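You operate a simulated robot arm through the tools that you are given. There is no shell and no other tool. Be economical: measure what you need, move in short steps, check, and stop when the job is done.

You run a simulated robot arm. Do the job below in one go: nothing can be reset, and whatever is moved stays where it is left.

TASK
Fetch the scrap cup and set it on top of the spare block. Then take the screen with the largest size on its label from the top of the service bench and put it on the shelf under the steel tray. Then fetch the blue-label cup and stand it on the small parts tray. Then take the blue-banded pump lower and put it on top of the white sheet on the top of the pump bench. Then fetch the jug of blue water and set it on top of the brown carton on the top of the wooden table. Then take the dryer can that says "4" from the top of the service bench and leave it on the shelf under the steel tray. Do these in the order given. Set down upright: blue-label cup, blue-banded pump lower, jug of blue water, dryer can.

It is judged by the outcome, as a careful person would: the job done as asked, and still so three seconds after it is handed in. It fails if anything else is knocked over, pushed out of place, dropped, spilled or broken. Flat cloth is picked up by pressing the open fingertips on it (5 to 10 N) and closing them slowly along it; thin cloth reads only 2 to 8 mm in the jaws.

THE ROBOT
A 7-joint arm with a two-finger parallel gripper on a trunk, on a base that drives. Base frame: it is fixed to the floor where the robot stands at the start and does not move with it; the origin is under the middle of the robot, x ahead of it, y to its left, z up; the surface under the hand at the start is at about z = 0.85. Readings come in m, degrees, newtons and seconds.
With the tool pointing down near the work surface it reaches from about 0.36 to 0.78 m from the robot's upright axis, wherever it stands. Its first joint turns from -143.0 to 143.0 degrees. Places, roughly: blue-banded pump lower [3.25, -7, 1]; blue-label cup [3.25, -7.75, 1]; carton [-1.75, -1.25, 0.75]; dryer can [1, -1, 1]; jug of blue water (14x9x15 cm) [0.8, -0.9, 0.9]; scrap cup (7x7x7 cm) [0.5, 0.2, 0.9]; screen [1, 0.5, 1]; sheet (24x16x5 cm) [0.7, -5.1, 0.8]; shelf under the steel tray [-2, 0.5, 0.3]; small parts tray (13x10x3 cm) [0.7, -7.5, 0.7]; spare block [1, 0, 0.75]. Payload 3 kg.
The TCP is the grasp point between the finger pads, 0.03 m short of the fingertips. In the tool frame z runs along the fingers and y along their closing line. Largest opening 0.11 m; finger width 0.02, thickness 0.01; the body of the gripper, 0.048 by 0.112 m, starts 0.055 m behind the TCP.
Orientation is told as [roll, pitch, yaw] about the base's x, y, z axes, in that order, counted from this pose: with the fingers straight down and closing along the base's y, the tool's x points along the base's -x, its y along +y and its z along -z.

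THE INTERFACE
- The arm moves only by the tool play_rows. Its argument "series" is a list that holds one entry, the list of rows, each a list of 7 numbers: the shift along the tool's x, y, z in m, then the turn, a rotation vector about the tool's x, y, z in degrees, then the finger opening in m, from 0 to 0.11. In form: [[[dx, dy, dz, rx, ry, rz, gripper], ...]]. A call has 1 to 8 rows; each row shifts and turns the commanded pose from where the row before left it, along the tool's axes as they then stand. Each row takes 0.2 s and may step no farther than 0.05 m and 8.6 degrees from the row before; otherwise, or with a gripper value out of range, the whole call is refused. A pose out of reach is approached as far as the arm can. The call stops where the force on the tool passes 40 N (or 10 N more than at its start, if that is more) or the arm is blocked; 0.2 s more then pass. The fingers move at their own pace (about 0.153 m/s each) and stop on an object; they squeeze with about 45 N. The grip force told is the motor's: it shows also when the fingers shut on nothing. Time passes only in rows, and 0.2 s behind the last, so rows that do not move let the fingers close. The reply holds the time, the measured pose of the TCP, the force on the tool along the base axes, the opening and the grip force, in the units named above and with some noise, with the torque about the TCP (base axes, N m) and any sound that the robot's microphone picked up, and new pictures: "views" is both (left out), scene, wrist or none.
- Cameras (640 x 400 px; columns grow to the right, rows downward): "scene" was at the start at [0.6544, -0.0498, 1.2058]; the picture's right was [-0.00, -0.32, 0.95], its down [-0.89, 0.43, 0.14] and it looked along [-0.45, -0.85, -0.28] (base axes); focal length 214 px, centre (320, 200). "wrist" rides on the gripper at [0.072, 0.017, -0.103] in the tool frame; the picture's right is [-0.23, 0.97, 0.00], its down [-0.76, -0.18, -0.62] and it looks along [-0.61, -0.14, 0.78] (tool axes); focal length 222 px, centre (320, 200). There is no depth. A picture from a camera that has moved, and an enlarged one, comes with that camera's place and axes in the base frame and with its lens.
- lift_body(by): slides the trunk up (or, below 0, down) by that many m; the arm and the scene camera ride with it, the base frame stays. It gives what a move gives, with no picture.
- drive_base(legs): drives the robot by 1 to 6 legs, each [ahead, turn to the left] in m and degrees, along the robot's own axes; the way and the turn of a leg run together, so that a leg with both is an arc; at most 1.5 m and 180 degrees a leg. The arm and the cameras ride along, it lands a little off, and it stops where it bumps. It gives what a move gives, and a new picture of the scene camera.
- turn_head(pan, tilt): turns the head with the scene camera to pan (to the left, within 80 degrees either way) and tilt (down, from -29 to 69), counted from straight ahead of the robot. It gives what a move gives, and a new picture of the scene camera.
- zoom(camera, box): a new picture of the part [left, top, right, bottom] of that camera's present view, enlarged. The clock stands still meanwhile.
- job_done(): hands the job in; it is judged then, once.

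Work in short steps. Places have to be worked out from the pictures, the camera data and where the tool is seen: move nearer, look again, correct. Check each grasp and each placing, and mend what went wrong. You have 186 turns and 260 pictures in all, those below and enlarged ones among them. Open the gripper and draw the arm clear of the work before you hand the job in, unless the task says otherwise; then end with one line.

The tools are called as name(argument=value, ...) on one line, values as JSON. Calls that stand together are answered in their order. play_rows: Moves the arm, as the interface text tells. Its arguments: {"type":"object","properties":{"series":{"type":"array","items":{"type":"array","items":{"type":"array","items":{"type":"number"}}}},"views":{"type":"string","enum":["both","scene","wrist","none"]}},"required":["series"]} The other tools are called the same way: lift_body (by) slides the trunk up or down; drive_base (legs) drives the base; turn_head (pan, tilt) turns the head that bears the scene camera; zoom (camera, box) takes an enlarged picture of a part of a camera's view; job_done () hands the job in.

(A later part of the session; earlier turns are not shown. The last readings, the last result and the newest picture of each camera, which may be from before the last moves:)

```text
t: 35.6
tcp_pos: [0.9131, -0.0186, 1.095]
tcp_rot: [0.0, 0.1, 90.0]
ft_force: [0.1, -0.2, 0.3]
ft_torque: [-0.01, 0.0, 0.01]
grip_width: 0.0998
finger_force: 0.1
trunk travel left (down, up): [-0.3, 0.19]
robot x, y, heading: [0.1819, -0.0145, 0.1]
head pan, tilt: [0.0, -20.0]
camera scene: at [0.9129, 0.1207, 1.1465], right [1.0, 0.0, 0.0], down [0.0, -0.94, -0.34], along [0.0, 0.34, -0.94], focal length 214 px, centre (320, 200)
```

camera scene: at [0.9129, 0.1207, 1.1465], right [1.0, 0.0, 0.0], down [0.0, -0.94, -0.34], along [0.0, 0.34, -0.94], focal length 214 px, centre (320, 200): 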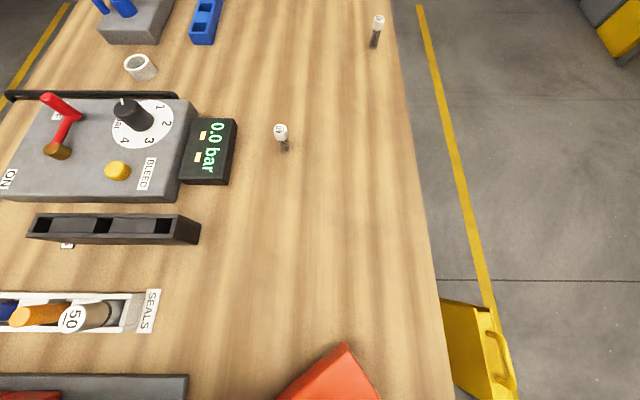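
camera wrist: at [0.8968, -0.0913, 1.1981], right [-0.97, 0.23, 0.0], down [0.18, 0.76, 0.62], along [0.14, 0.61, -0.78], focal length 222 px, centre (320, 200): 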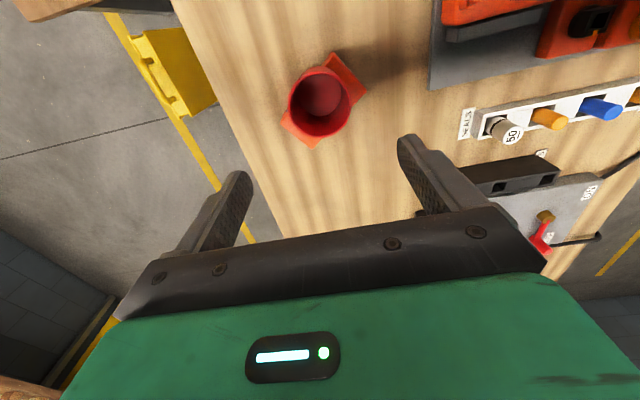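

Cup is in place. I zoom on the two screens standing on the bench and on the rack items with numbers.

zoom(camera="scene", box=[260, 0, 400, 160])

zoom(camera="scene", box=[0, 270, 190, 350])

turn_head(pan=-20, tilt=-29)

turn_head(pan=-65, tilt=20)

```text
2.50 times, centred on (330, 80) of scene
camera zoom: at [0.9129, 0.1207, 1.1465], right [1.0, 0.0, 0.0], down [0.0, -0.94, -0.34], along [0.0, 0.34, -0.94], focal length 536 px, centre (295, 500)
```

zoom: 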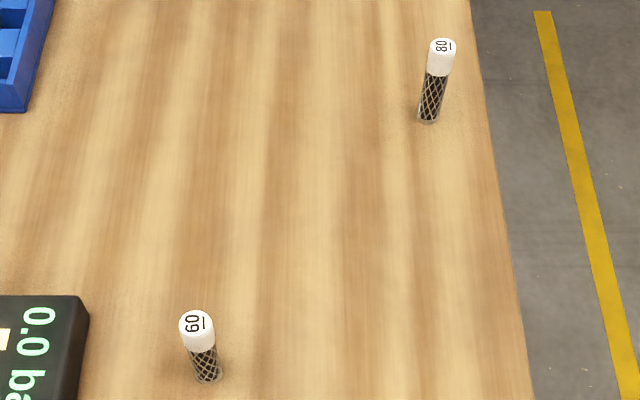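

```text
3.37 times, centred on (95, 310) of scene
camera zoom: at [0.9129, 0.1207, 1.1465], right [1.0, 0.0, 0.0], down [0.0, -0.94, -0.34], along [0.0, 0.34, -0.94], focal length 722 px, centre (1078, -170)
```

zoom: 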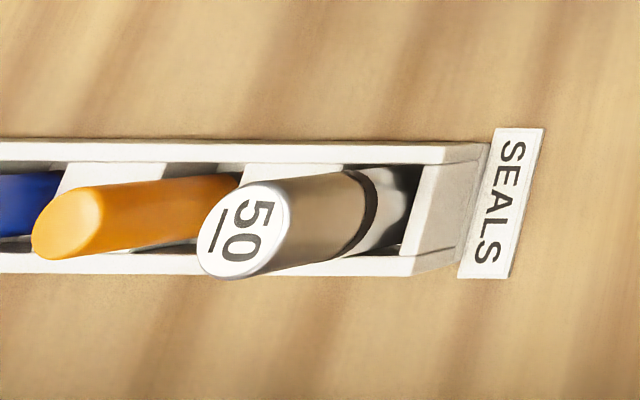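

```text
t: 36.4
tcp_pos: [0.9137, -0.0188, 1.0947]
tcp_rot: [0.1, 0.0, 90.0]
ft_force: [0.0, 0.8, 0.3]
ft_torque: [-0.02, -0.02, -0.01]
grip_width: 0.1
finger_force: 0.1
trunk travel left (down, up): [-0.3, 0.19]
robot x, y, heading: [0.1802, -0.0126, 0.2]
head pan, tilt: [-20.0, -28.6]
camera scene: at [0.9356, 0.1316, 1.1596], right [0.94, 0.0, 0.34], down [0.16, -0.88, -0.45], along [0.3, 0.48, -0.83], focal length 214 px, centre (320, 200)
```

scene: 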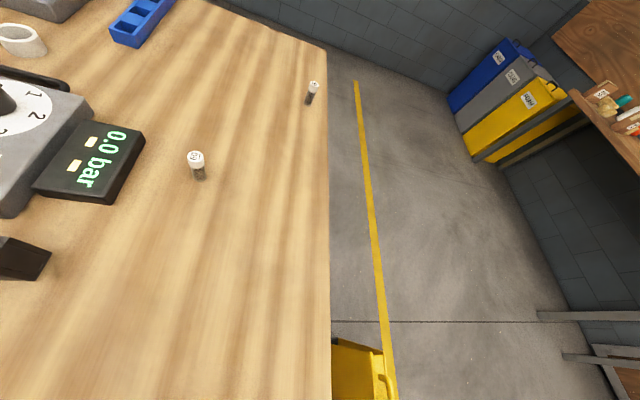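

```text
t: 37.6
tcp_pos: [0.9137, -0.0193, 1.0946]
tcp_rot: [0.1, 0.0, 90.0]
ft_force: [-0.3, -1.2, -0.4]
ft_torque: [0.0, 0.01, -0.02]
grip_width: 0.1
finger_force: 0.2
trunk travel left (down, up): [-0.3, 0.19]
robot x, y, heading: [0.1825, -0.0132, 0.3]
head pan, tilt: [-65.0, 20.0]
camera scene: at [0.9972, 0.0593, 1.1831], right [0.42, 0.0, 0.91], down [-0.31, -0.94, 0.14], along [0.85, -0.34, -0.4], focal length 214 px, centre (320, 200)
```

scene: 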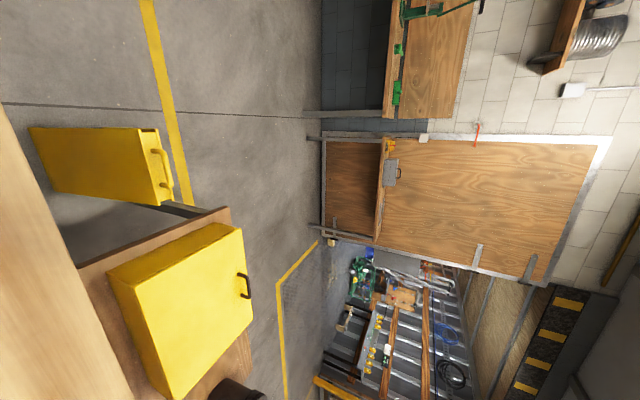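

I zoom more on each screen label to read the digits (underline marks the bottom), after turning the head back.

turn_head(pan=0, tilt=-25)

zoom(camera="scene", box=[260, 20, 420, 160])

```text
t: 39.0
tcp_pos: [0.9136, -0.0182, 1.0951]
tcp_rot: [-0.1, 0.0, 90.1]
ft_force: [-0.1, -0.7, -0.5]
ft_torque: [0.0, -0.01, -0.02]
grip_width: 0.0999
finger_force: 0.0
trunk travel left (down, up): [-0.3, 0.19]
robot x, y, heading: [0.1823, -0.014, 0.2]
head pan, tilt: [0.0, -25.0]
camera scene: at [0.9129, 0.1272, 1.1516], right [1.0, 0.0, 0.0], down [0.0, -0.91, -0.42], along [0.0, 0.42, -0.91], focal length 214 px, centre (320, 200)
```

scene: 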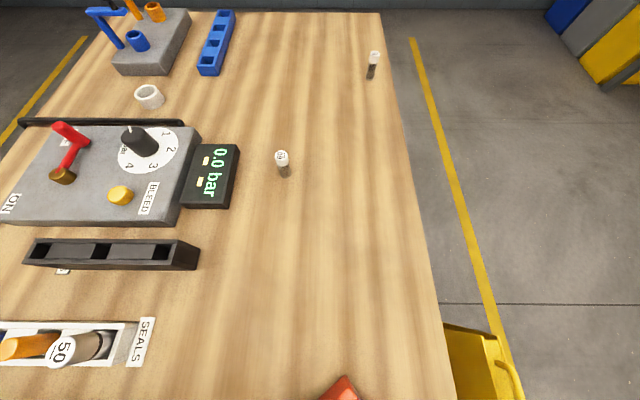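

```text
2.86 times, centred on (340, 90) of scene
camera zoom: at [0.9129, 0.1272, 1.1516], right [1.0, 0.0, 0.0], down [0.0, -0.91, -0.42], along [0.0, 0.42, -0.91], focal length 613 px, centre (263, 514)
```

zoom: 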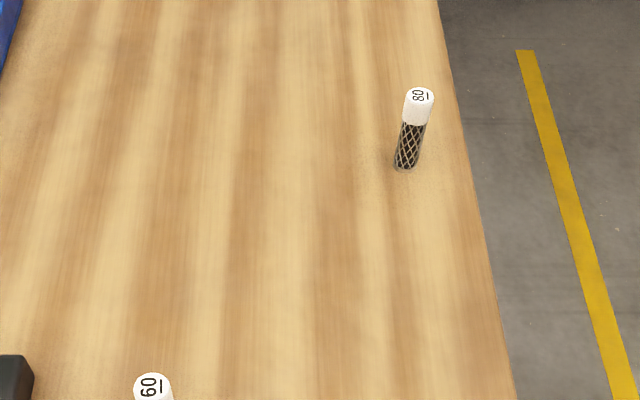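

The far screen reads 80, the near one 60, so 80 (at ≈(1.023, 0.577)) is the largest seen; I'll also scan the right end of the bench. First retract the hand toward the robot and turn the tool back to yaw 0.

play_rows(series=[[[0, 0.045, -0.01, 0, 0, 0, 0.1], [0, 0.045, -0.01, 0, 0, 0, 0.1], [0, 0.045, 0, 0, 0, 0, 0.1], [0, 0.045, 0, 0, 0, 0, 0.1], [0, 0, 0, 0, 0, 8.5, 0.1], [0, 0, 0, 0, 0, 8.5, 0.1], [0, 0, 0, 0, 0, 8.5, 0.1], [0, 0, 0, 0, 0, 8.5, 0.1]]], views="none")

play_rows(series=[[[0, 0, 0, 0, 0, 8, 0.06], [0, 0, 0, 0, 0, 8, 0.06], [0, 0, 0, 0, 0, 8, 0.06], [0, 0, 0, 0, 0, 8, 0.06], [0, 0, 0, 0, 0, 8, 0.06], [0, 0, 0, 0, 0, 8, 0.06], [0, 0, 0, 0, 0, 8, 0.06]]], views="none")

turn_head(pan=-70, tilt=0)

zoom(camera="scene", box=[160, 20, 480, 220])

```text
t: 40.8
tcp_pos: [0.7323, -0.0205, 1.1147]
tcp_rot: [0.0, 0.0, 56.0]
ft_force: [-1.6, -0.2, 0.3]
ft_torque: [-0.01, -0.02, 0.0]
grip_width: 0.0999
finger_force: 0.0
trunk travel left (down, up): [-0.3, 0.19]
robot x, y, heading: [0.1789, -0.0142, -0.1]
head pan, tilt: [0.0, -25.0]
```

```text
t: 42.4
tcp_pos: [0.7326, -0.0197, 1.1135]
tcp_rot: [0.0, -0.1, -0.1]
ft_force: [-0.7, -0.7, 0.1]
ft_torque: [-0.02, 0.02, 0.0]
grip_width: 0.0602
finger_force: 0.0
trunk travel left (down, up): [-0.3, 0.19]
robot x, y, heading: [0.1825, -0.0148, 0.1]
head pan, tilt: [0.0, -25.0]
```

```text
t: 43.8
tcp_pos: [0.7322, -0.0189, 1.1138]
tcp_rot: [0.0, -0.1, 0.1]
ft_force: [-0.1, 0.1, -0.4]
ft_torque: [0.0, 0.01, -0.02]
grip_width: 0.0599
finger_force: 0.1
trunk travel left (down, up): [-0.3, 0.19]
robot x, y, heading: [0.1816, -0.0177, -0.0]
head pan, tilt: [-70.0, 0.0]
camera scene: at [0.8429, -0.1029, 1.2104], right [0.0, -0.34, 0.94], down [-1.0, 0.0, 0.0], along [0.0, -0.94, -0.34], focal length 214 px, centre (320, 200)
```

scene: 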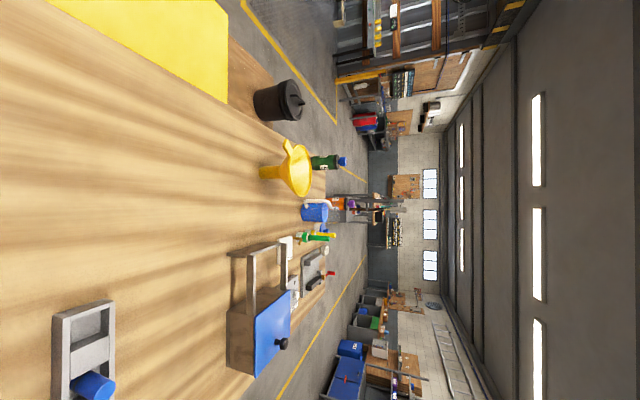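

```text
2.00 times, centred on (320, 120) of scene
camera zoom: at [0.8429, -0.1029, 1.2104], right [0.0, -0.34, 0.94], down [-1.0, 0.0, 0.0], along [0.0, -0.94, -0.34], focal length 429 px, centre (320, 360)
```

zoom: 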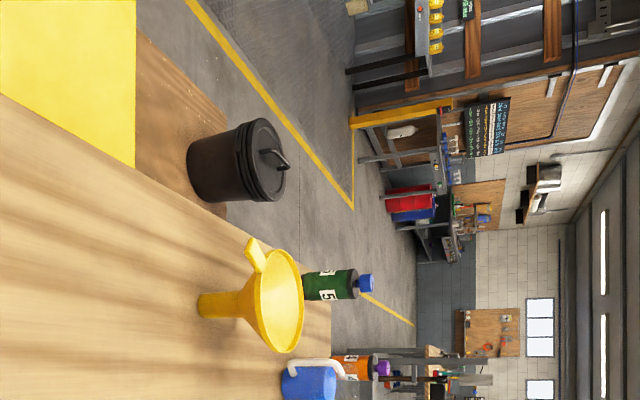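

No other screens there (only cans, jug, funnel). I back away from the bench, shift left to y≈0.56 and face it again.

drive_base(legs=[[-0.45, 0], [0, 90], [0.57, 0], [0, -90]])

turn_head(pan=0, tilt=-29)

```text
t: 57.2
tcp_pos: [0.2827, 0.5382, 1.1138]
tcp_rot: [-0.1, -0.1, -1.0]
ft_force: [-0.2, 0.1, 0.1]
ft_torque: [-0.02, 0.01, -0.01]
grip_width: 0.0601
finger_force: 0.1
trunk travel left (down, up): [-0.3, 0.19]
robot x, y, heading: [-0.2736, 0.5837, -0.8]
head pan, tilt: [-70.0, 0.0]
camera scene: at [0.3906, 0.4518, 1.2104], right [-0.01, -0.34, 0.94], down [-1.0, 0.02, 0.0], along [-0.02, -0.94, -0.34], focal length 214 px, centre (320, 200)
```

scene: 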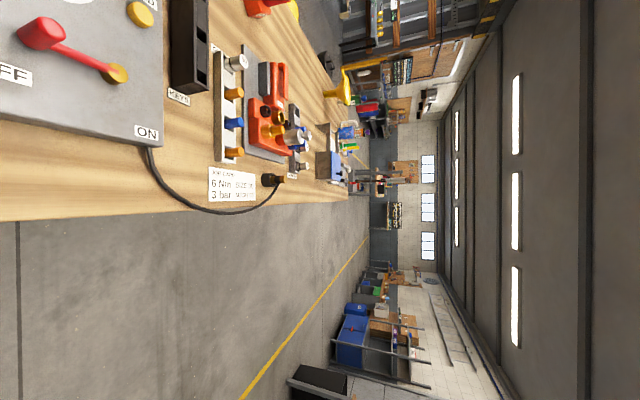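

```text
t: 58.7
tcp_pos: [0.2829, 0.5383, 1.1143]
tcp_rot: [-0.1, 0.0, -1.0]
ft_force: [0.6, -0.5, -0.2]
ft_torque: [-0.05, 0.01, 0.04]
grip_width: 0.06
finger_force: 0.0
trunk travel left (down, up): [-0.3, 0.19]
robot x, y, heading: [-0.2711, 0.5824, -0.8]
head pan, tilt: [0.0, -28.6]
camera scene: at [0.4321, 0.5356, 1.1748], right [-0.02, -1.0, 0.0], down [-0.88, 0.02, -0.48], along [0.48, -0.01, -0.88], focal length 214 px, centre (320, 200)
```

scene: 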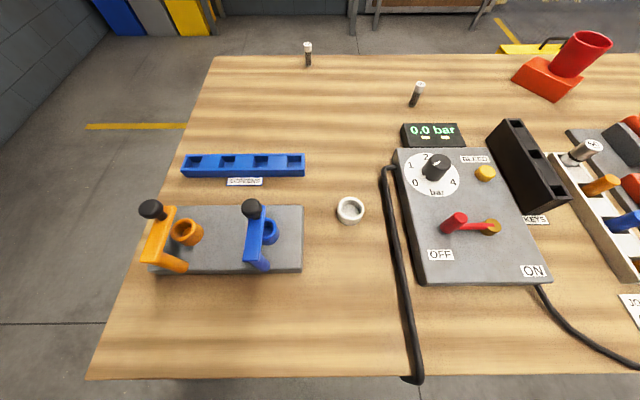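

Facing the bench at y≈0.58. I drive forward 0.46 m and pitch the tool 45°.

drive_base(legs=[[0.46, 0.8]])

play_rows(series=[[[0, 0, 0, 0, -7.5, 0, 0.06], [0, 0, 0, 0, -7.5, 0, 0.06], [0, 0, 0, 0, -7.5, 0, 0.06], [0, 0, 0, 0, -7.5, 0, 0.06], [0, 0, 0, 0, -7.5, 0, 0.06], [0, 0, 0, 0, -7.5, 0, 0.06]]], views="none")

turn_head(pan=0, tilt=10)

```text
t: 61.4
tcp_pos: [0.7079, 0.5449, 1.1144]
tcp_rot: [0.0, 0.0, 0.1]
ft_force: [0.8, 0.3, 0.3]
ft_torque: [-0.04, 0.04, 0.01]
grip_width: 0.06
finger_force: 0.0
trunk travel left (down, up): [-0.3, 0.19]
robot x, y, heading: [0.1548, 0.5625, 9.3]
head pan, tilt: [0.0, -28.6]
camera scene: at [0.8575, 0.5462, 1.1749], right [0.0, -1.0, 0.0], down [-0.88, 0.0, -0.48], along [0.48, 0.0, -0.88], focal length 214 px, centre (320, 200)
```

scene: 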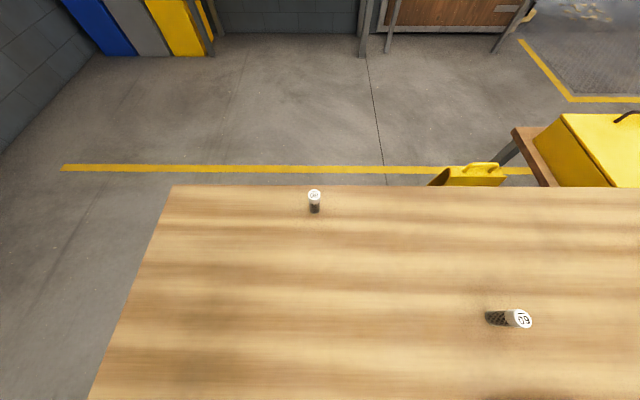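

```text
t: 62.8
tcp_pos: [0.7077, 0.5447, 1.1133]
tcp_rot: [0.0, -45.1, 0.0]
ft_force: [-0.2, -0.1, 0.5]
ft_torque: [0.02, 0.03, 0.0]
grip_width: 0.06
finger_force: 0.1
trunk travel left (down, up): [-0.3, 0.19]
robot x, y, heading: [0.16, 0.5628, 9.2]
head pan, tilt: [0.0, -28.6]
```

```text
t: 63.9
tcp_pos: [0.7078, 0.5447, 1.1147]
tcp_rot: [0.0, -45.0, 0.1]
ft_force: [0.5, -0.5, 0.0]
ft_torque: [-0.03, -0.04, -0.03]
grip_width: 0.0599
finger_force: 0.1
trunk travel left (down, up): [-0.3, 0.19]
robot x, y, heading: [0.1556, 0.5663, 9.4]
head pan, tilt: [0.0, 10.0]
camera scene: at [0.7477, 0.5456, 1.2046], right [0.0, -1.0, 0.0], down [-0.82, 0.0, -0.57], along [0.57, 0.0, -0.82], focal length 214 px, centre (320, 200)
```

scene: 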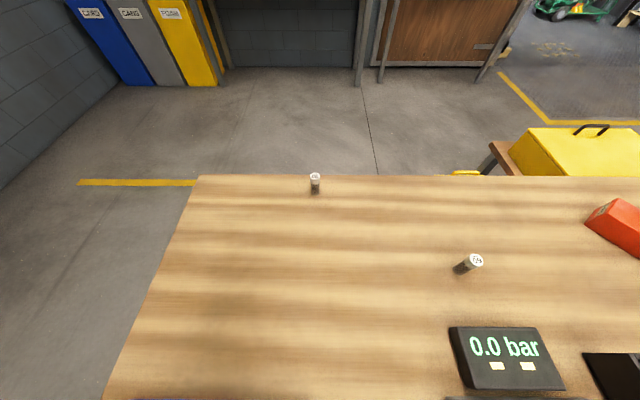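

The "80" screen triangulates to ≈(1.026, 0.557), bench z≈0.83. I advance the tilted hand toward a hover point in front of it.

play_rows(series=[[[-0.0088, 0.0017, 0.0421, 0, 0, 0, 0.06], [-0.0088, 0.0017, 0.0421, 0, 0, 0, 0.06], [-0.0088, 0.0017, 0.0421, 0, 0, 0, 0.06], [-0.0088, 0.0017, 0.0421, 0, 0, 0, 0.06], [-0.0088, 0.0017, 0.0421, 0, 0, 0, 0.06], [-0.0088, 0.0017, 0.0421, 0, 0, 0, 0.06]]])

```text
t: 65.3
tcp_pos: [0.9233, 0.557, 0.9717]
tcp_rot: [-0.1, -45.0, 0.2]
ft_force: [-0.7, 0.0, 0.9]
ft_torque: [0.04, -0.01, 0.02]
grip_width: 0.06
finger_force: 0.0
trunk travel left (down, up): [-0.3, 0.19]
robot x, y, heading: [0.1582, 0.565, 9.2]
head pan, tilt: [0.0, 10.0]
camera scene: at [0.9633, 0.5578, 1.0626], right [0.0, -1.0, 0.0], down [-0.82, 0.0, -0.57], along [0.57, 0.0, -0.82], focal length 214 px, centre (320, 200)
camera wrist: at [0.7992, 0.574, 0.994], right [0.16, 0.97, 0.16], down [0.1, -0.18, 0.98], along [0.98, -0.14, -0.12], focal length 222 px, centre (320, 200)
```

scene: 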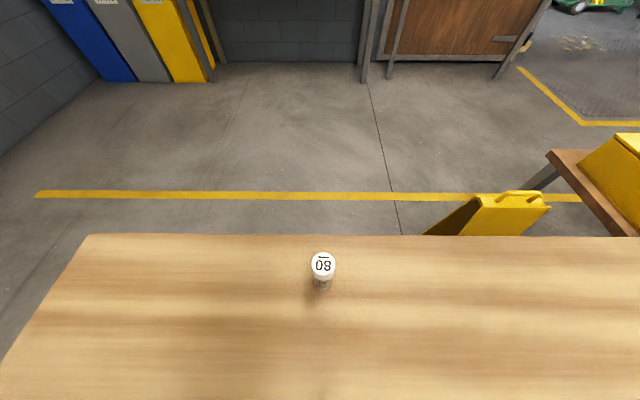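
wrist: 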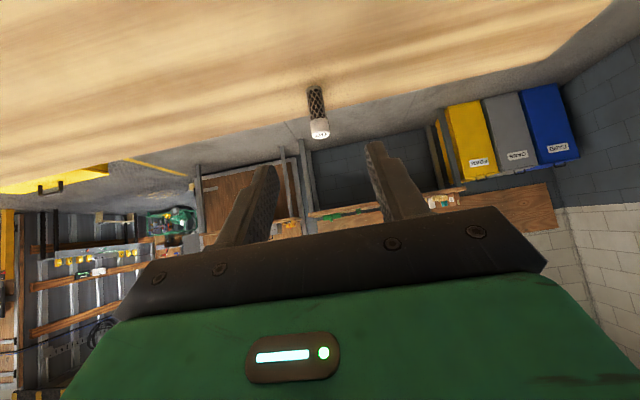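

The "80" is dead ahead at ≈(1.019, 0.556). I advance along the tool axis to straddle it.

play_rows(series=[[[0.002, 0, 0.047, 0, 0, 0, 0.06], [0.002, 0, 0.047, 0, 0, 0, 0.06], [0.002, 0, 0.035, 0, 0, 0, 0.06]]])

```text
t: 66.1
tcp_pos: [1.0113, 0.5573, 0.8778]
tcp_rot: [0.0, -45.1, 0.0]
ft_force: [-1.1, -0.4, 0.9]
ft_torque: [0.0, 0.02, 0.04]
grip_width: 0.06
finger_force: 0.4
trunk travel left (down, up): [-0.3, 0.19]
robot x, y, heading: [0.1553, 0.5671, 9.1]
head pan, tilt: [0.0, 10.0]
camera scene: at [1.0505, 0.559, 0.9685], right [0.0, -1.0, 0.0], down [-0.82, 0.0, -0.58], along [0.58, 0.0, -0.82], focal length 214 px, centre (320, 200)
camera wrist: at [0.8867, 0.5751, 0.8994], right [0.16, 0.97, 0.16], down [0.1, -0.18, 0.98], along [0.98, -0.14, -0.12], focal length 222 px, centre (320, 200)
```

scene: 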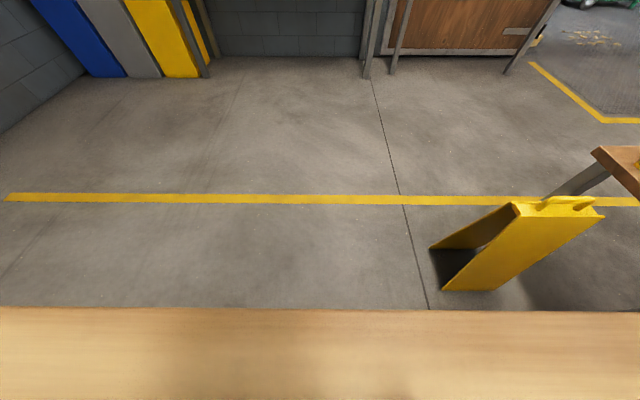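
wrist: 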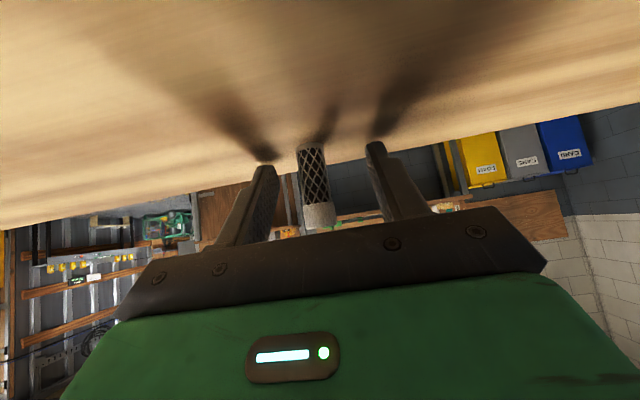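

The screen is between the fingers. A few mm more and close.

play_rows(series=[[[0, 0, 0.008, 0, 0, 0, 0.06], [0, 0, 0, 0, 0, 0, 0.0], [0, 0, 0, 0, 0, 0, 0.0], [0, 0, 0, 0, 0, 0, 0.0]]], views="wrist")

```text
t: 66.5
tcp_pos: [1.0155, 0.5571, 0.8772]
tcp_rot: [0.0, -45.4, 0.0]
ft_force: [-8.0, 0.2, 18.3]
ft_torque: [0.14, 0.05, 0.1]
grip_width: 0.018
finger_force: 22.0
trunk travel left (down, up): [-0.3, 0.19]
robot x, y, heading: [0.1554, 0.5615, 9.1]
head pan, tilt: [0.0, 10.0]
stopped in row 2: the force on the tool passed its limit at 92 N (the readings are from after the stop); the commanded pose is now the measured one
camera wrist: at [0.8912, 0.5744, 0.8987], right [0.16, 0.97, 0.16], down [0.09, -0.18, 0.98], along [0.98, -0.14, -0.12], focal length 222 px, centre (320, 200)
```

wrist: 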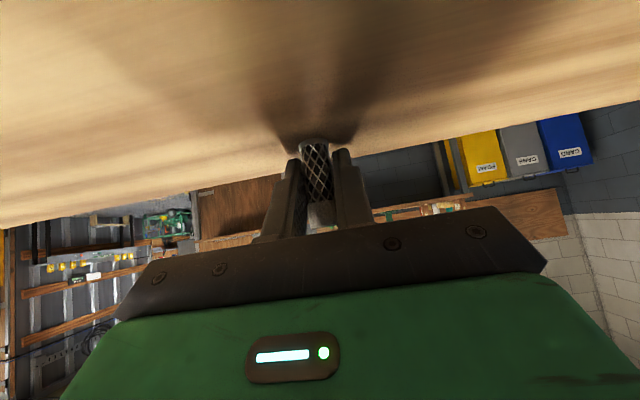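

Tips touched the bench (its top is z≈0.85), and the fingers hold the screen (18 mm). I finish closing and lift straight up.

play_rows(series=[[[0, 0, 0, 0, 0, 0, 0.0], [0, 0, 0, 0, 0, 0, 0.0], [-0.015, 0, -0.015, 0, 0, 0, 0.0], [-0.03, 0, -0.03, 0, 0, 0, 0.0], [-0.03, 0, -0.03, 0, 0, 0, 0.0], [-0.03, 0, -0.03, 0, 0, 0, 0.0]]], views="wrist")

```text
t: 67.9
tcp_pos: [1.0141, 0.5578, 1.0233]
tcp_rot: [0.0, -45.1, 0.1]
ft_force: [-0.1, 0.2, -0.4]
ft_torque: [0.02, -0.03, -0.04]
grip_width: 0.0171
finger_force: 44.8
trunk travel left (down, up): [-0.3, 0.19]
robot x, y, heading: [0.1589, 0.5626, 9.7]
head pan, tilt: [0.0, 10.0]
camera wrist: at [0.8914, 0.5743, 1.0452], right [0.16, 0.97, 0.16], down [0.1, -0.18, 0.98], along [0.98, -0.14, -0.12], focal length 222 px, centre (320, 200)
```

wrist: 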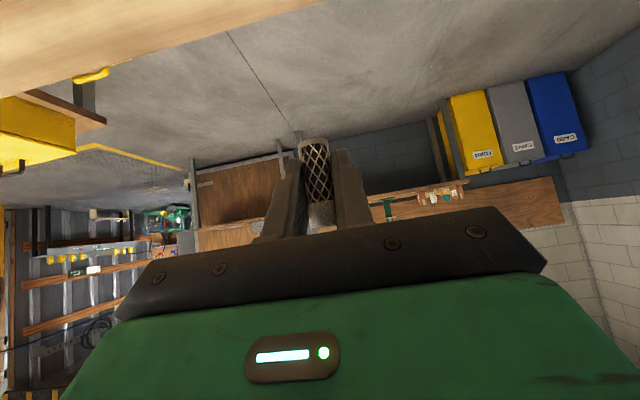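

Held. I retract the hand toward the robot, rising slightly.

play_rows(series=[[[0.0256, 0, -0.0362, 0, 0, 0, 0.0], [0.0256, 0, -0.0362, 0, 0, 0, 0.0], [0.0256, 0, -0.0362, 0, 0, 0, 0.0], [0.0256, 0, -0.0362, 0, 0, 0, 0.0], [0.0256, 0, -0.0362, 0, 0, 0, 0.0], [0.0256, 0, -0.0362, 0, 0, 0, 0.0], [0.0256, 0, -0.0362, 0, 0, 0, 0.0]]], views="none")

turn_head(pan=75, tilt=30)

```text
t: 69.5
tcp_pos: [0.7095, 0.5568, 1.0755]
tcp_rot: [0.1, -45.2, 0.1]
ft_force: [1.1, 0.0, -0.3]
ft_torque: [0.01, 0.0, -0.01]
grip_width: 0.0171
finger_force: 44.8
trunk travel left (down, up): [-0.3, 0.19]
robot x, y, heading: [0.1569, 0.5594, 9.3]
head pan, tilt: [0.0, 10.0]
```

```text
t: 71.0
tcp_pos: [0.7106, 0.557, 1.0746]
tcp_rot: [0.1, -45.2, 0.1]
ft_force: [-0.8, 0.3, 0.0]
ft_torque: [-0.02, -0.01, -0.02]
grip_width: 0.0172
finger_force: 45.4
trunk travel left (down, up): [-0.3, 0.19]
robot x, y, heading: [0.1555, 0.5645, 9.5]
head pan, tilt: [75.0, 30.0]
camera scene: at [0.6779, 0.6446, 1.191], right [0.69, -0.26, -0.68], down [-0.7, -0.48, -0.52], along [-0.19, 0.84, -0.51], focal length 214 px, centre (320, 200)
```

scene: 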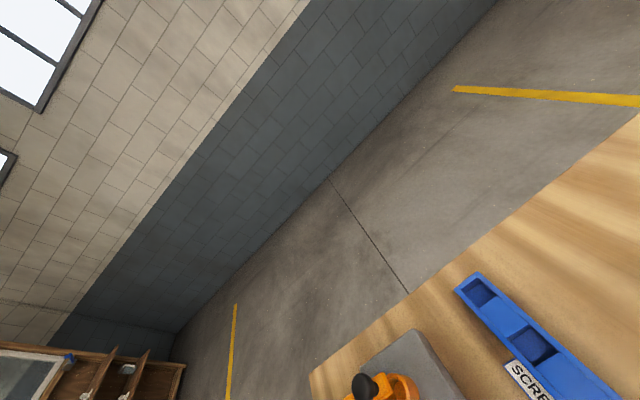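

I back away from the bench and watch the heading reading.

drive_base(legs=[[-0.45, 0]])

```text
t: 73.7
tcp_pos: [0.2678, 0.4839, 1.0746]
tcp_rot: [0.1, -45.1, 0.2]
ft_force: [-0.4, 0.0, -0.1]
ft_torque: [0.0, -0.01, 0.02]
grip_width: 0.0172
finger_force: 44.6
trunk travel left (down, up): [-0.3, 0.19]
robot x, y, heading: [-0.2863, 0.4895, 9.4]
head pan, tilt: [75.0, 30.0]
camera scene: at [0.2356, 0.5726, 1.1908], right [0.69, -0.26, -0.68], down [-0.7, -0.49, -0.52], along [-0.2, 0.84, -0.51], focal length 214 px, centre (320, 200)
```

scene: 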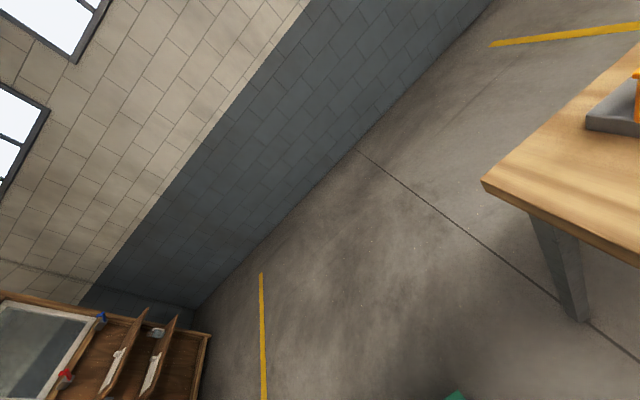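

The heading reading is true (arm held its world pose). I turn around to face −x and look at the steel tray and shelf.

drive_base(legs=[[0, 170.6]])

turn_head(pan=0, tilt=-10)

```text
t: 78.2
tcp_pos: [-0.3624, 1.038, 1.0761]
tcp_rot: [-0.2, -45.4, 99.0]
ft_force: [-0.8, -0.2, -0.5]
ft_torque: [-0.01, -0.03, -0.05]
grip_width: 0.0172
finger_force: 44.8
trunk travel left (down, up): [-0.3, 0.19]
robot x, y, heading: [-0.232, 0.5051, 108.1]
head pan, tilt: [75.0, 30.0]
stopped in leg 1: the robot was blocked; the commanded pose is now the measured one
camera scene: at [-0.4437, 0.9925, 1.1929], right [0.15, 0.72, -0.68], down [0.59, -0.62, -0.52], along [-0.8, -0.32, -0.51], focal length 214 px, centre (320, 200)
```

scene: 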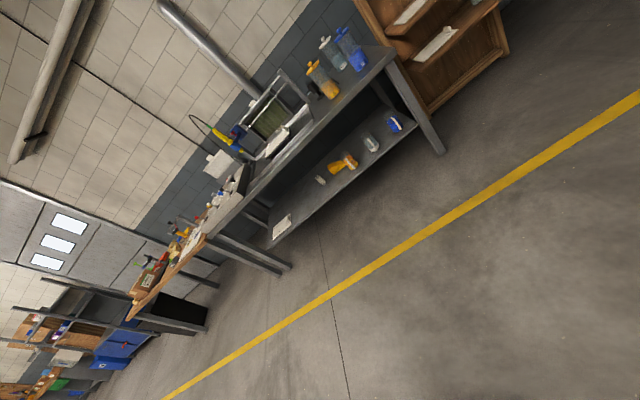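

```text
t: 79.7
tcp_pos: [-0.3606, 1.0371, 1.0767]
tcp_rot: [0.0, -45.3, 99.0]
ft_force: [0.7, -0.7, -0.9]
ft_torque: [-0.01, -0.02, 0.01]
grip_width: 0.0171
finger_force: 45.1
trunk travel left (down, up): [-0.3, 0.19]
robot x, y, heading: [-0.2279, 0.504, 108.3]
head pan, tilt: [0.0, -10.0]
camera scene: at [-0.3698, 1.0931, 1.195], right [0.99, 0.16, 0.0], down [0.09, -0.56, -0.82], along [-0.13, 0.81, -0.57], focal length 214 px, centre (320, 200)
```

scene: 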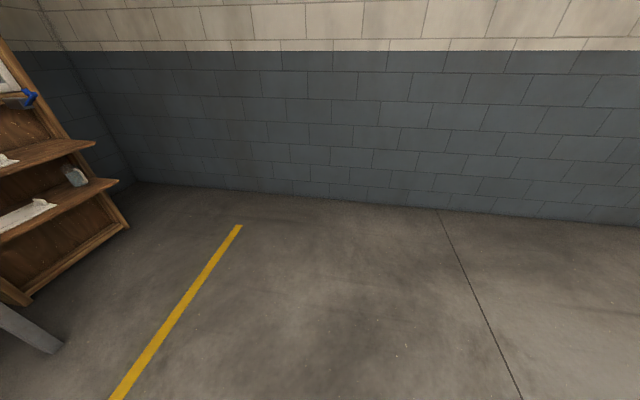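

Blocked at heading 108°. I look back down toward the robot base to see what it touched.

turn_head(pan=35, tilt=60)

turn_head(pan=-45, tilt=55)

```text
t: 81.1
tcp_pos: [-0.3604, 1.0386, 1.0769]
tcp_rot: [-0.1, -45.3, 98.9]
ft_force: [-0.6, -1.2, -0.4]
ft_torque: [-0.01, -0.02, 0.0]
grip_width: 0.0171
finger_force: 45.0
trunk travel left (down, up): [-0.3, 0.19]
robot x, y, heading: [-0.2271, 0.5018, 108.4]
head pan, tilt: [35.0, 60.0]
camera scene: at [-0.3927, 0.993, 1.1409], right [0.75, 0.53, -0.4], down [0.62, -0.77, 0.14], along [-0.23, -0.36, -0.9], focal length 214 px, centre (320, 200)
```

scene: 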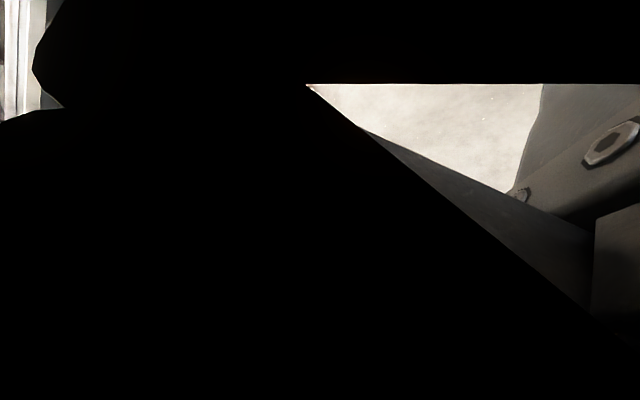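

```text
t: 82.6
tcp_pos: [-0.3607, 1.038, 1.0764]
tcp_rot: [0.0, -45.3, 99.0]
ft_force: [-0.3, 0.2, -1.4]
ft_torque: [0.03, -0.03, -0.01]
grip_width: 0.0172
finger_force: 45.1
trunk travel left (down, up): [-0.3, 0.19]
robot x, y, heading: [-0.2299, 0.5018, 108.2]
head pan, tilt: [-45.0, 55.0]
camera scene: at [-0.3049, 1.0084, 1.1477], right [0.78, -0.39, 0.5], down [-0.45, -0.9, 0.0], along [0.45, -0.22, -0.87], focal length 214 px, centre (320, 200)
```

scene: 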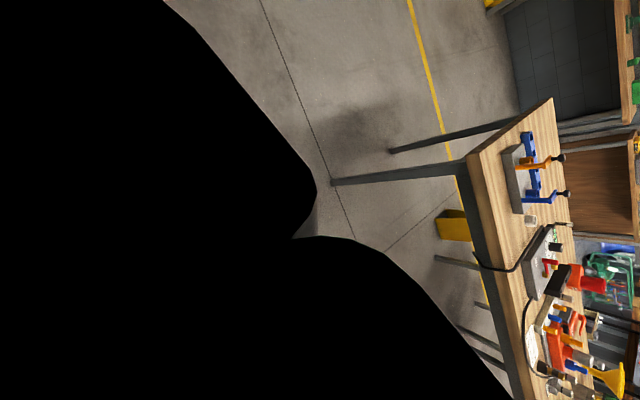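

Nothing obvious is near; bench leg foot is at ≈(0.42, 0.78). I move a little ahead (away from the bench) and try turning the rest.

drive_base(legs=[[0.15, 0]])

drive_base(legs=[[0, 35]])

```text
t: 84.0
tcp_pos: [-0.4066, 1.1785, 1.0767]
tcp_rot: [0.1, -45.3, 98.8]
ft_force: [-0.4, -0.1, 0.1]
ft_torque: [0.04, 0.0, 0.01]
grip_width: 0.0171
finger_force: 45.3
trunk travel left (down, up): [-0.3, 0.19]
robot x, y, heading: [-0.2806, 0.6457, 108.2]
head pan, tilt: [-45.0, 55.0]
camera scene: at [-0.3505, 1.1498, 1.1479], right [0.78, -0.39, 0.5], down [-0.45, -0.89, 0.0], along [0.44, -0.22, -0.87], focal length 214 px, centre (320, 200)
```

scene: 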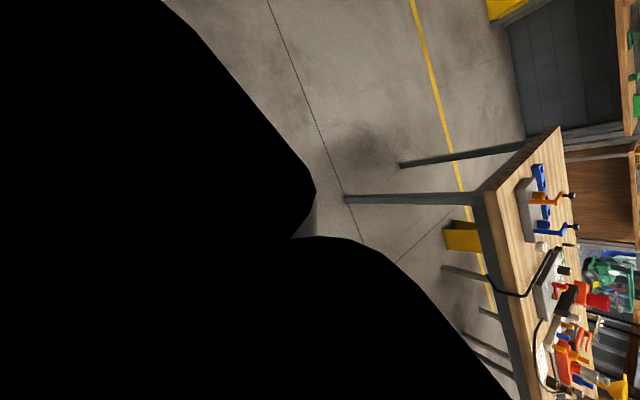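

```text
t: 86.1
tcp_pos: [-0.6917, 1.0064, 1.0773]
tcp_rot: [-0.1, -45.4, 134.1]
ft_force: [0.2, 0.4, 0.5]
ft_torque: [-0.02, -0.02, 0.04]
grip_width: 0.0175
finger_force: 44.9
trunk travel left (down, up): [-0.3, 0.19]
robot x, y, heading: [-0.2609, 0.6609, 143.5]
head pan, tilt: [-45.0, 55.0]
camera scene: at [-0.6295, 1.0146, 1.1484], right [0.86, 0.13, 0.5], down [0.15, -0.99, 0.0], along [0.49, 0.08, -0.87], focal length 214 px, centre (320, 200)
```

scene: 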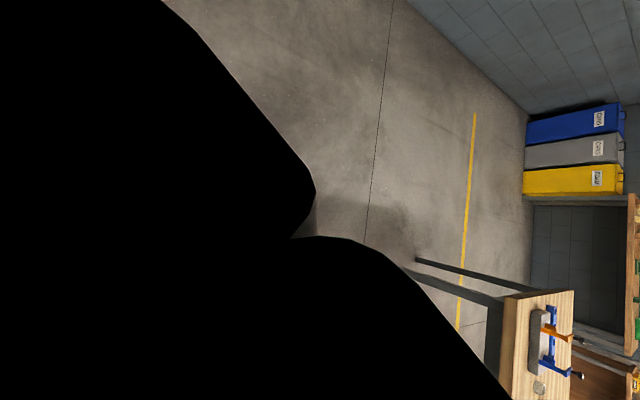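

Turning works now. I arc the rest of the way to face −x.

drive_base(legs=[[0.2, 36.5]])

turn_head(pan=0, tilt=-15)

```text
t: 88.2
tcp_pos: [-1.0003, 0.7506, 1.078]
tcp_rot: [0.0, -45.3, 170.1]
ft_force: [-0.1, -0.1, -0.7]
ft_torque: [0.01, 0.02, 0.0]
grip_width: 0.0173
finger_force: 44.7
trunk travel left (down, up): [-0.3, 0.19]
robot x, y, heading: [-0.4559, 0.7425, 179.0]
head pan, tilt: [-45.0, 55.0]
camera scene: at [-0.9539, 0.7949, 1.1489], right [0.62, 0.61, 0.5], down [0.7, -0.71, 0.0], along [0.35, 0.35, -0.87], focal length 214 px, centre (320, 200)
```

scene: 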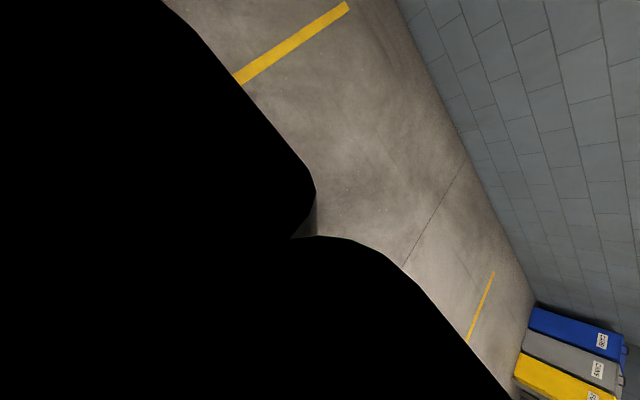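

```text
t: 89.7
tcp_pos: [-1.001, 0.7499, 1.0776]
tcp_rot: [0.0, -45.3, 170.1]
ft_force: [-0.6, 0.5, -0.3]
ft_torque: [0.02, 0.01, -0.01]
grip_width: 0.017
finger_force: 45.6
trunk travel left (down, up): [-0.3, 0.19]
robot x, y, heading: [-0.4492, 0.7382, 179.2]
head pan, tilt: [0.0, -15.0]
camera scene: at [-1.0574, 0.7613, 1.2044], right [0.17, 0.99, 0.0], down [0.49, -0.09, -0.87], along [-0.85, 0.15, -0.5], focal length 214 px, centre (320, 200)
```

scene: 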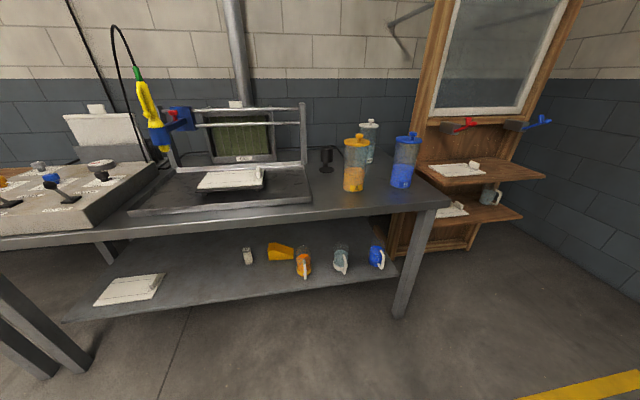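

This is the steel bench: top z≈0.77, its lower shelf z≈0.33 with front edge x≈−1.72; the steel tray is above y≈0.2–0.85 and the shelf is free around y≈0.15–0.45. I drive to about (−1.15, 0.32) facing it.

drive_base(legs=[[0, 31], [0.8, 0], [0, -30.5]])

turn_head(pan=0, tilt=0)

```text
t: 97.1
tcp_pos: [-1.6994, 0.3301, 1.0775]
tcp_rot: [0.0, -45.3, 171.0]
ft_force: [0.6, 0.6, 0.2]
ft_torque: [-0.01, 0.01, -0.01]
grip_width: 0.0169
finger_force: 45.3
trunk travel left (down, up): [-0.3, 0.19]
robot x, y, heading: [-1.1479, 0.3105, -179.8]
head pan, tilt: [0.0, -15.0]
camera scene: at [-1.7563, 0.3394, 1.2046], right [0.16, 0.99, 0.0], down [0.49, -0.08, -0.87], along [-0.86, 0.14, -0.5], focal length 214 px, centre (320, 200)
```

scene: 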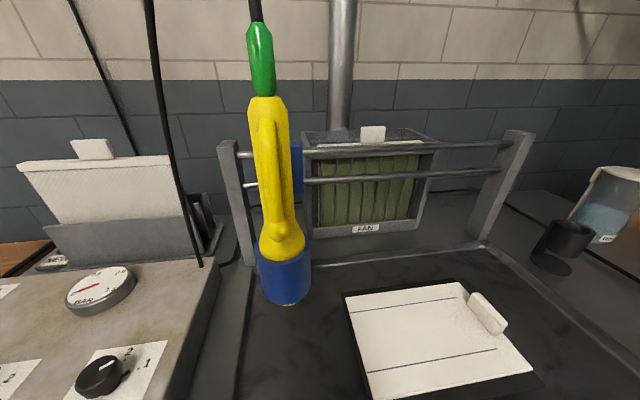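

```text
t: 97.8
tcp_pos: [-1.699, 0.3294, 1.0784]
tcp_rot: [0.0, -45.4, 171.0]
ft_force: [0.1, 0.6, -0.2]
ft_torque: [-0.05, 0.01, -0.02]
grip_width: 0.0172
finger_force: 44.8
trunk travel left (down, up): [-0.3, 0.19]
robot x, y, heading: [-1.1511, 0.3066, -180.1]
head pan, tilt: [0.0, 0.0]
camera scene: at [-1.7476, 0.3379, 1.1824], right [0.16, 0.99, 0.0], down [0.69, -0.11, -0.71], along [-0.7, 0.11, -0.7], focal length 214 px, centre (320, 200)
```

scene: 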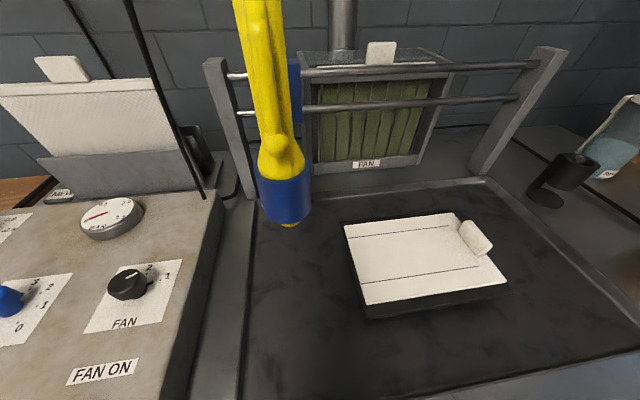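

The hand is over the bench top; I back off 0.38 m, then lower the trunk fully.

drive_base(legs=[[-0.38, 0]])

lift_body(by=-0.3)

play_rows(series=[[[0.0345, 0, 0.0345, 0, 0, 0, 0.0], [0.0345, 0, 0.0345, 0, 0, 0, 0.0], [0.0345, 0, 0.0345, 0, 0, 0, 0.0], [0.0345, 0, 0.0345, 0, 0, 0, 0.0], [0.0345, 0, 0.0345, 0, 0, 0, 0.0], [0.0345, 0, 0.0345, 0, 0, 0, 0.0], [0.0345, 0, 0.0345, 0, 0, 0, 0.0]]], views="both")

```text
t: 100.2
tcp_pos: [-1.3206, 0.333, 1.078]
tcp_rot: [0.0, -45.3, 170.9]
ft_force: [0.3, -0.3, -0.5]
ft_torque: [-0.02, -0.03, 0.01]
grip_width: 0.0173
finger_force: 45.1
trunk travel left (down, up): [-0.3, 0.19]
robot x, y, heading: [-0.7697, 0.3101, -179.8]
head pan, tilt: [0.0, 0.0]
camera scene: at [-1.3696, 0.3415, 1.1822], right [0.16, 0.99, 0.0], down [0.69, -0.11, -0.71], along [-0.7, 0.11, -0.7], focal length 214 px, centre (320, 200)
```

scene: 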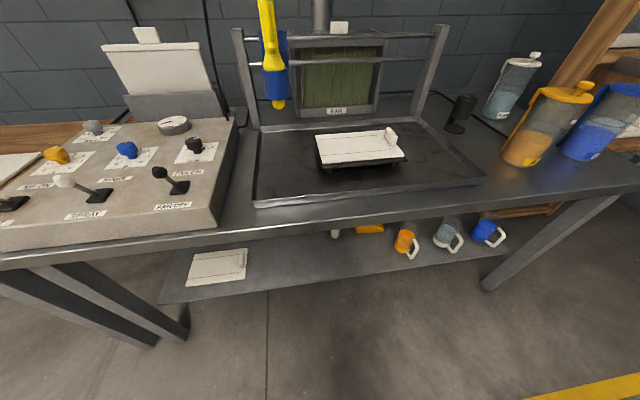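

```text
t: 103.2
tcp_pos: [-1.3211, 0.3322, 0.7787]
tcp_rot: [0.0, -45.3, 170.8]
ft_force: [-0.1, -0.6, -0.2]
ft_torque: [0.01, 0.0, -0.02]
grip_width: 0.0173
finger_force: 45.2
trunk travel left (down, up): [0.0, 0.49]
robot x, y, heading: [-0.7707, 0.3105, -179.9]
head pan, tilt: [0.0, 0.0]
```

```text
t: 104.8
tcp_pos: [-1.329, 0.3354, 0.4346]
tcp_rot: [0.1, -45.3, 170.9]
ft_force: [0.4, -1.0, 0.3]
ft_torque: [0.0, 0.01, -0.03]
grip_width: 0.0171
finger_force: 44.7
out of reach, approached as far as the arm can: row 3
trunk travel left (down, up): [0.0, 0.49]
robot x, y, heading: [-0.7716, 0.3105, -179.8]
head pan, tilt: [0.0, 0.0]
camera scene: at [-1.3788, 0.343, 0.538], right [0.16, 0.99, 0.0], down [0.7, -0.11, -0.71], along [-0.7, 0.11, -0.7], focal length 214 px, centre (320, 200)
camera wrist: at [-1.2096, 0.2982, 0.4552], right [-0.31, -0.94, 0.16], down [-0.06, 0.19, 0.98], along [-0.95, 0.3, -0.12], focal length 222 px, centre (320, 200)
```

scene: 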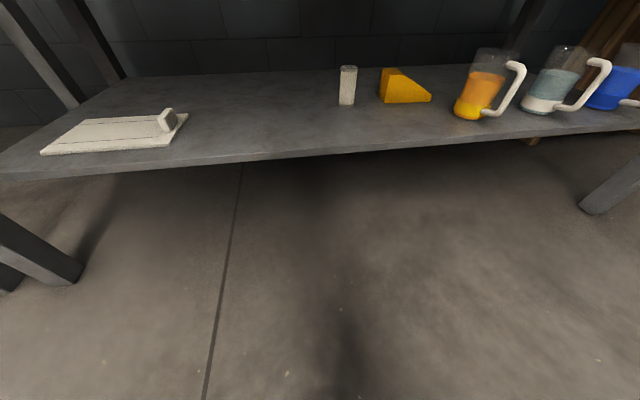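
wrist: 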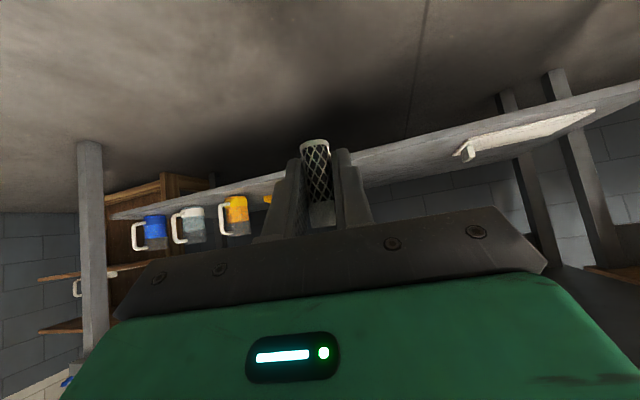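

The shelf (z≈0.32) is clear at y≈0.28. I drive in, hand low under the bench top, in two steps.

drive_base(legs=[[0.33, 0]])

```text
t: 107.0
tcp_pos: [-1.6634, 0.3349, 0.4345]
tcp_rot: [0.0, -45.3, 170.7]
ft_force: [-0.5, 0.3, -0.2]
ft_torque: [-0.02, 0.01, 0.02]
grip_width: 0.0172
finger_force: 44.7
trunk travel left (down, up): [0.0, 0.49]
robot x, y, heading: [-1.1028, 0.3069, -179.8]
head pan, tilt: [0.0, 0.0]
camera scene: at [-1.7119, 0.3439, 0.5384], right [0.16, 0.99, 0.0], down [0.69, -0.11, -0.71], along [-0.7, 0.12, -0.7], focal length 214 px, centre (320, 200)
```

scene: 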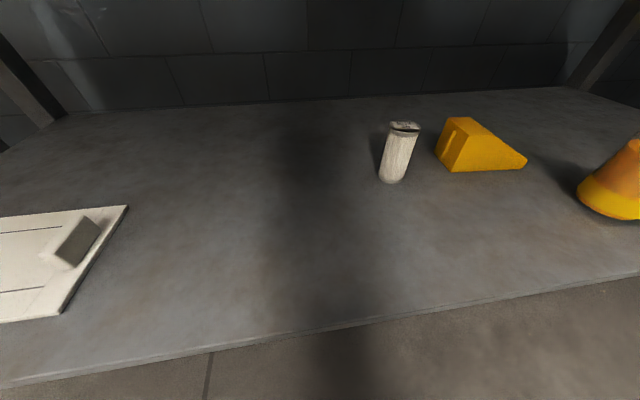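

Shelf front edge is at x≈−1.765, z≈0.29. I drive 0.19 m further so the screen is well over the shelf.

drive_base(legs=[[0.19, 0]])

play_rows(series=[[[0.0283, 0, 0.0283, 0, 0, 0, 0.0], [0.0212, 0, 0.0212, 0, 0, 0, 0.0]]], views="wrist")

```text
t: 108.4
tcp_pos: [-1.8037, 0.3359, 0.4316]
tcp_rot: [-0.1, -43.1, 170.6]
ft_force: [-3.1, -0.6, -0.3]
ft_torque: [-0.01, -0.21, -0.07]
grip_width: 0.0171
finger_force: 44.7
trunk travel left (down, up): [0.0, 0.49]
robot x, y, heading: [-1.2503, 0.3111, 179.9]
head pan, tilt: [0.0, 0.0]
stopped in leg 1: the robot was blocked; the commanded pose is now the measured one
camera scene: at [-1.8564, 0.3455, 0.5328], right [0.16, 0.99, 0.0], down [0.72, -0.12, -0.68], along [-0.67, 0.11, -0.73], focal length 214 px, centre (320, 200)
```

scene: 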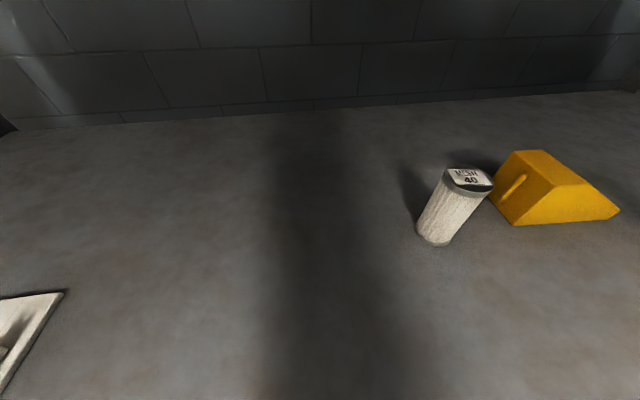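

```text
t: 109.0
tcp_pos: [-1.8042, 0.3287, 0.3471]
tcp_rot: [0.1, -41.8, 171.0]
ft_force: [-1.3, -0.3, -0.5]
ft_torque: [0.03, -0.06, -0.03]
grip_width: 0.0168
finger_force: 44.7
trunk travel left (down, up): [0.0, 0.49]
robot x, y, heading: [-1.2544, 0.3091, 180.1]
head pan, tilt: [0.0, 0.0]
camera wrist: at [-1.6844, 0.2945, 0.3761], right [-0.32, -0.94, 0.15], down [-0.12, 0.2, 0.97], along [-0.94, 0.29, -0.18], focal length 222 px, centre (320, 200)
```

wrist: 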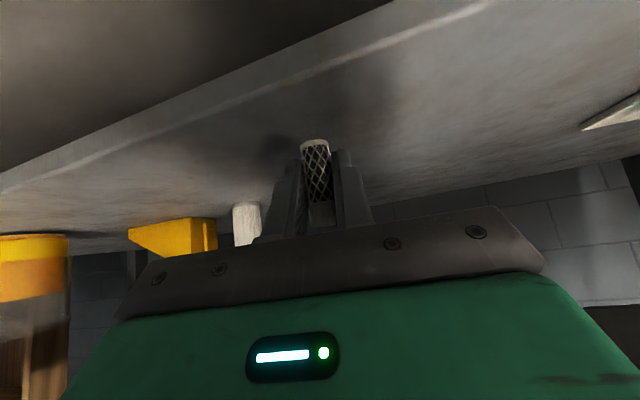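

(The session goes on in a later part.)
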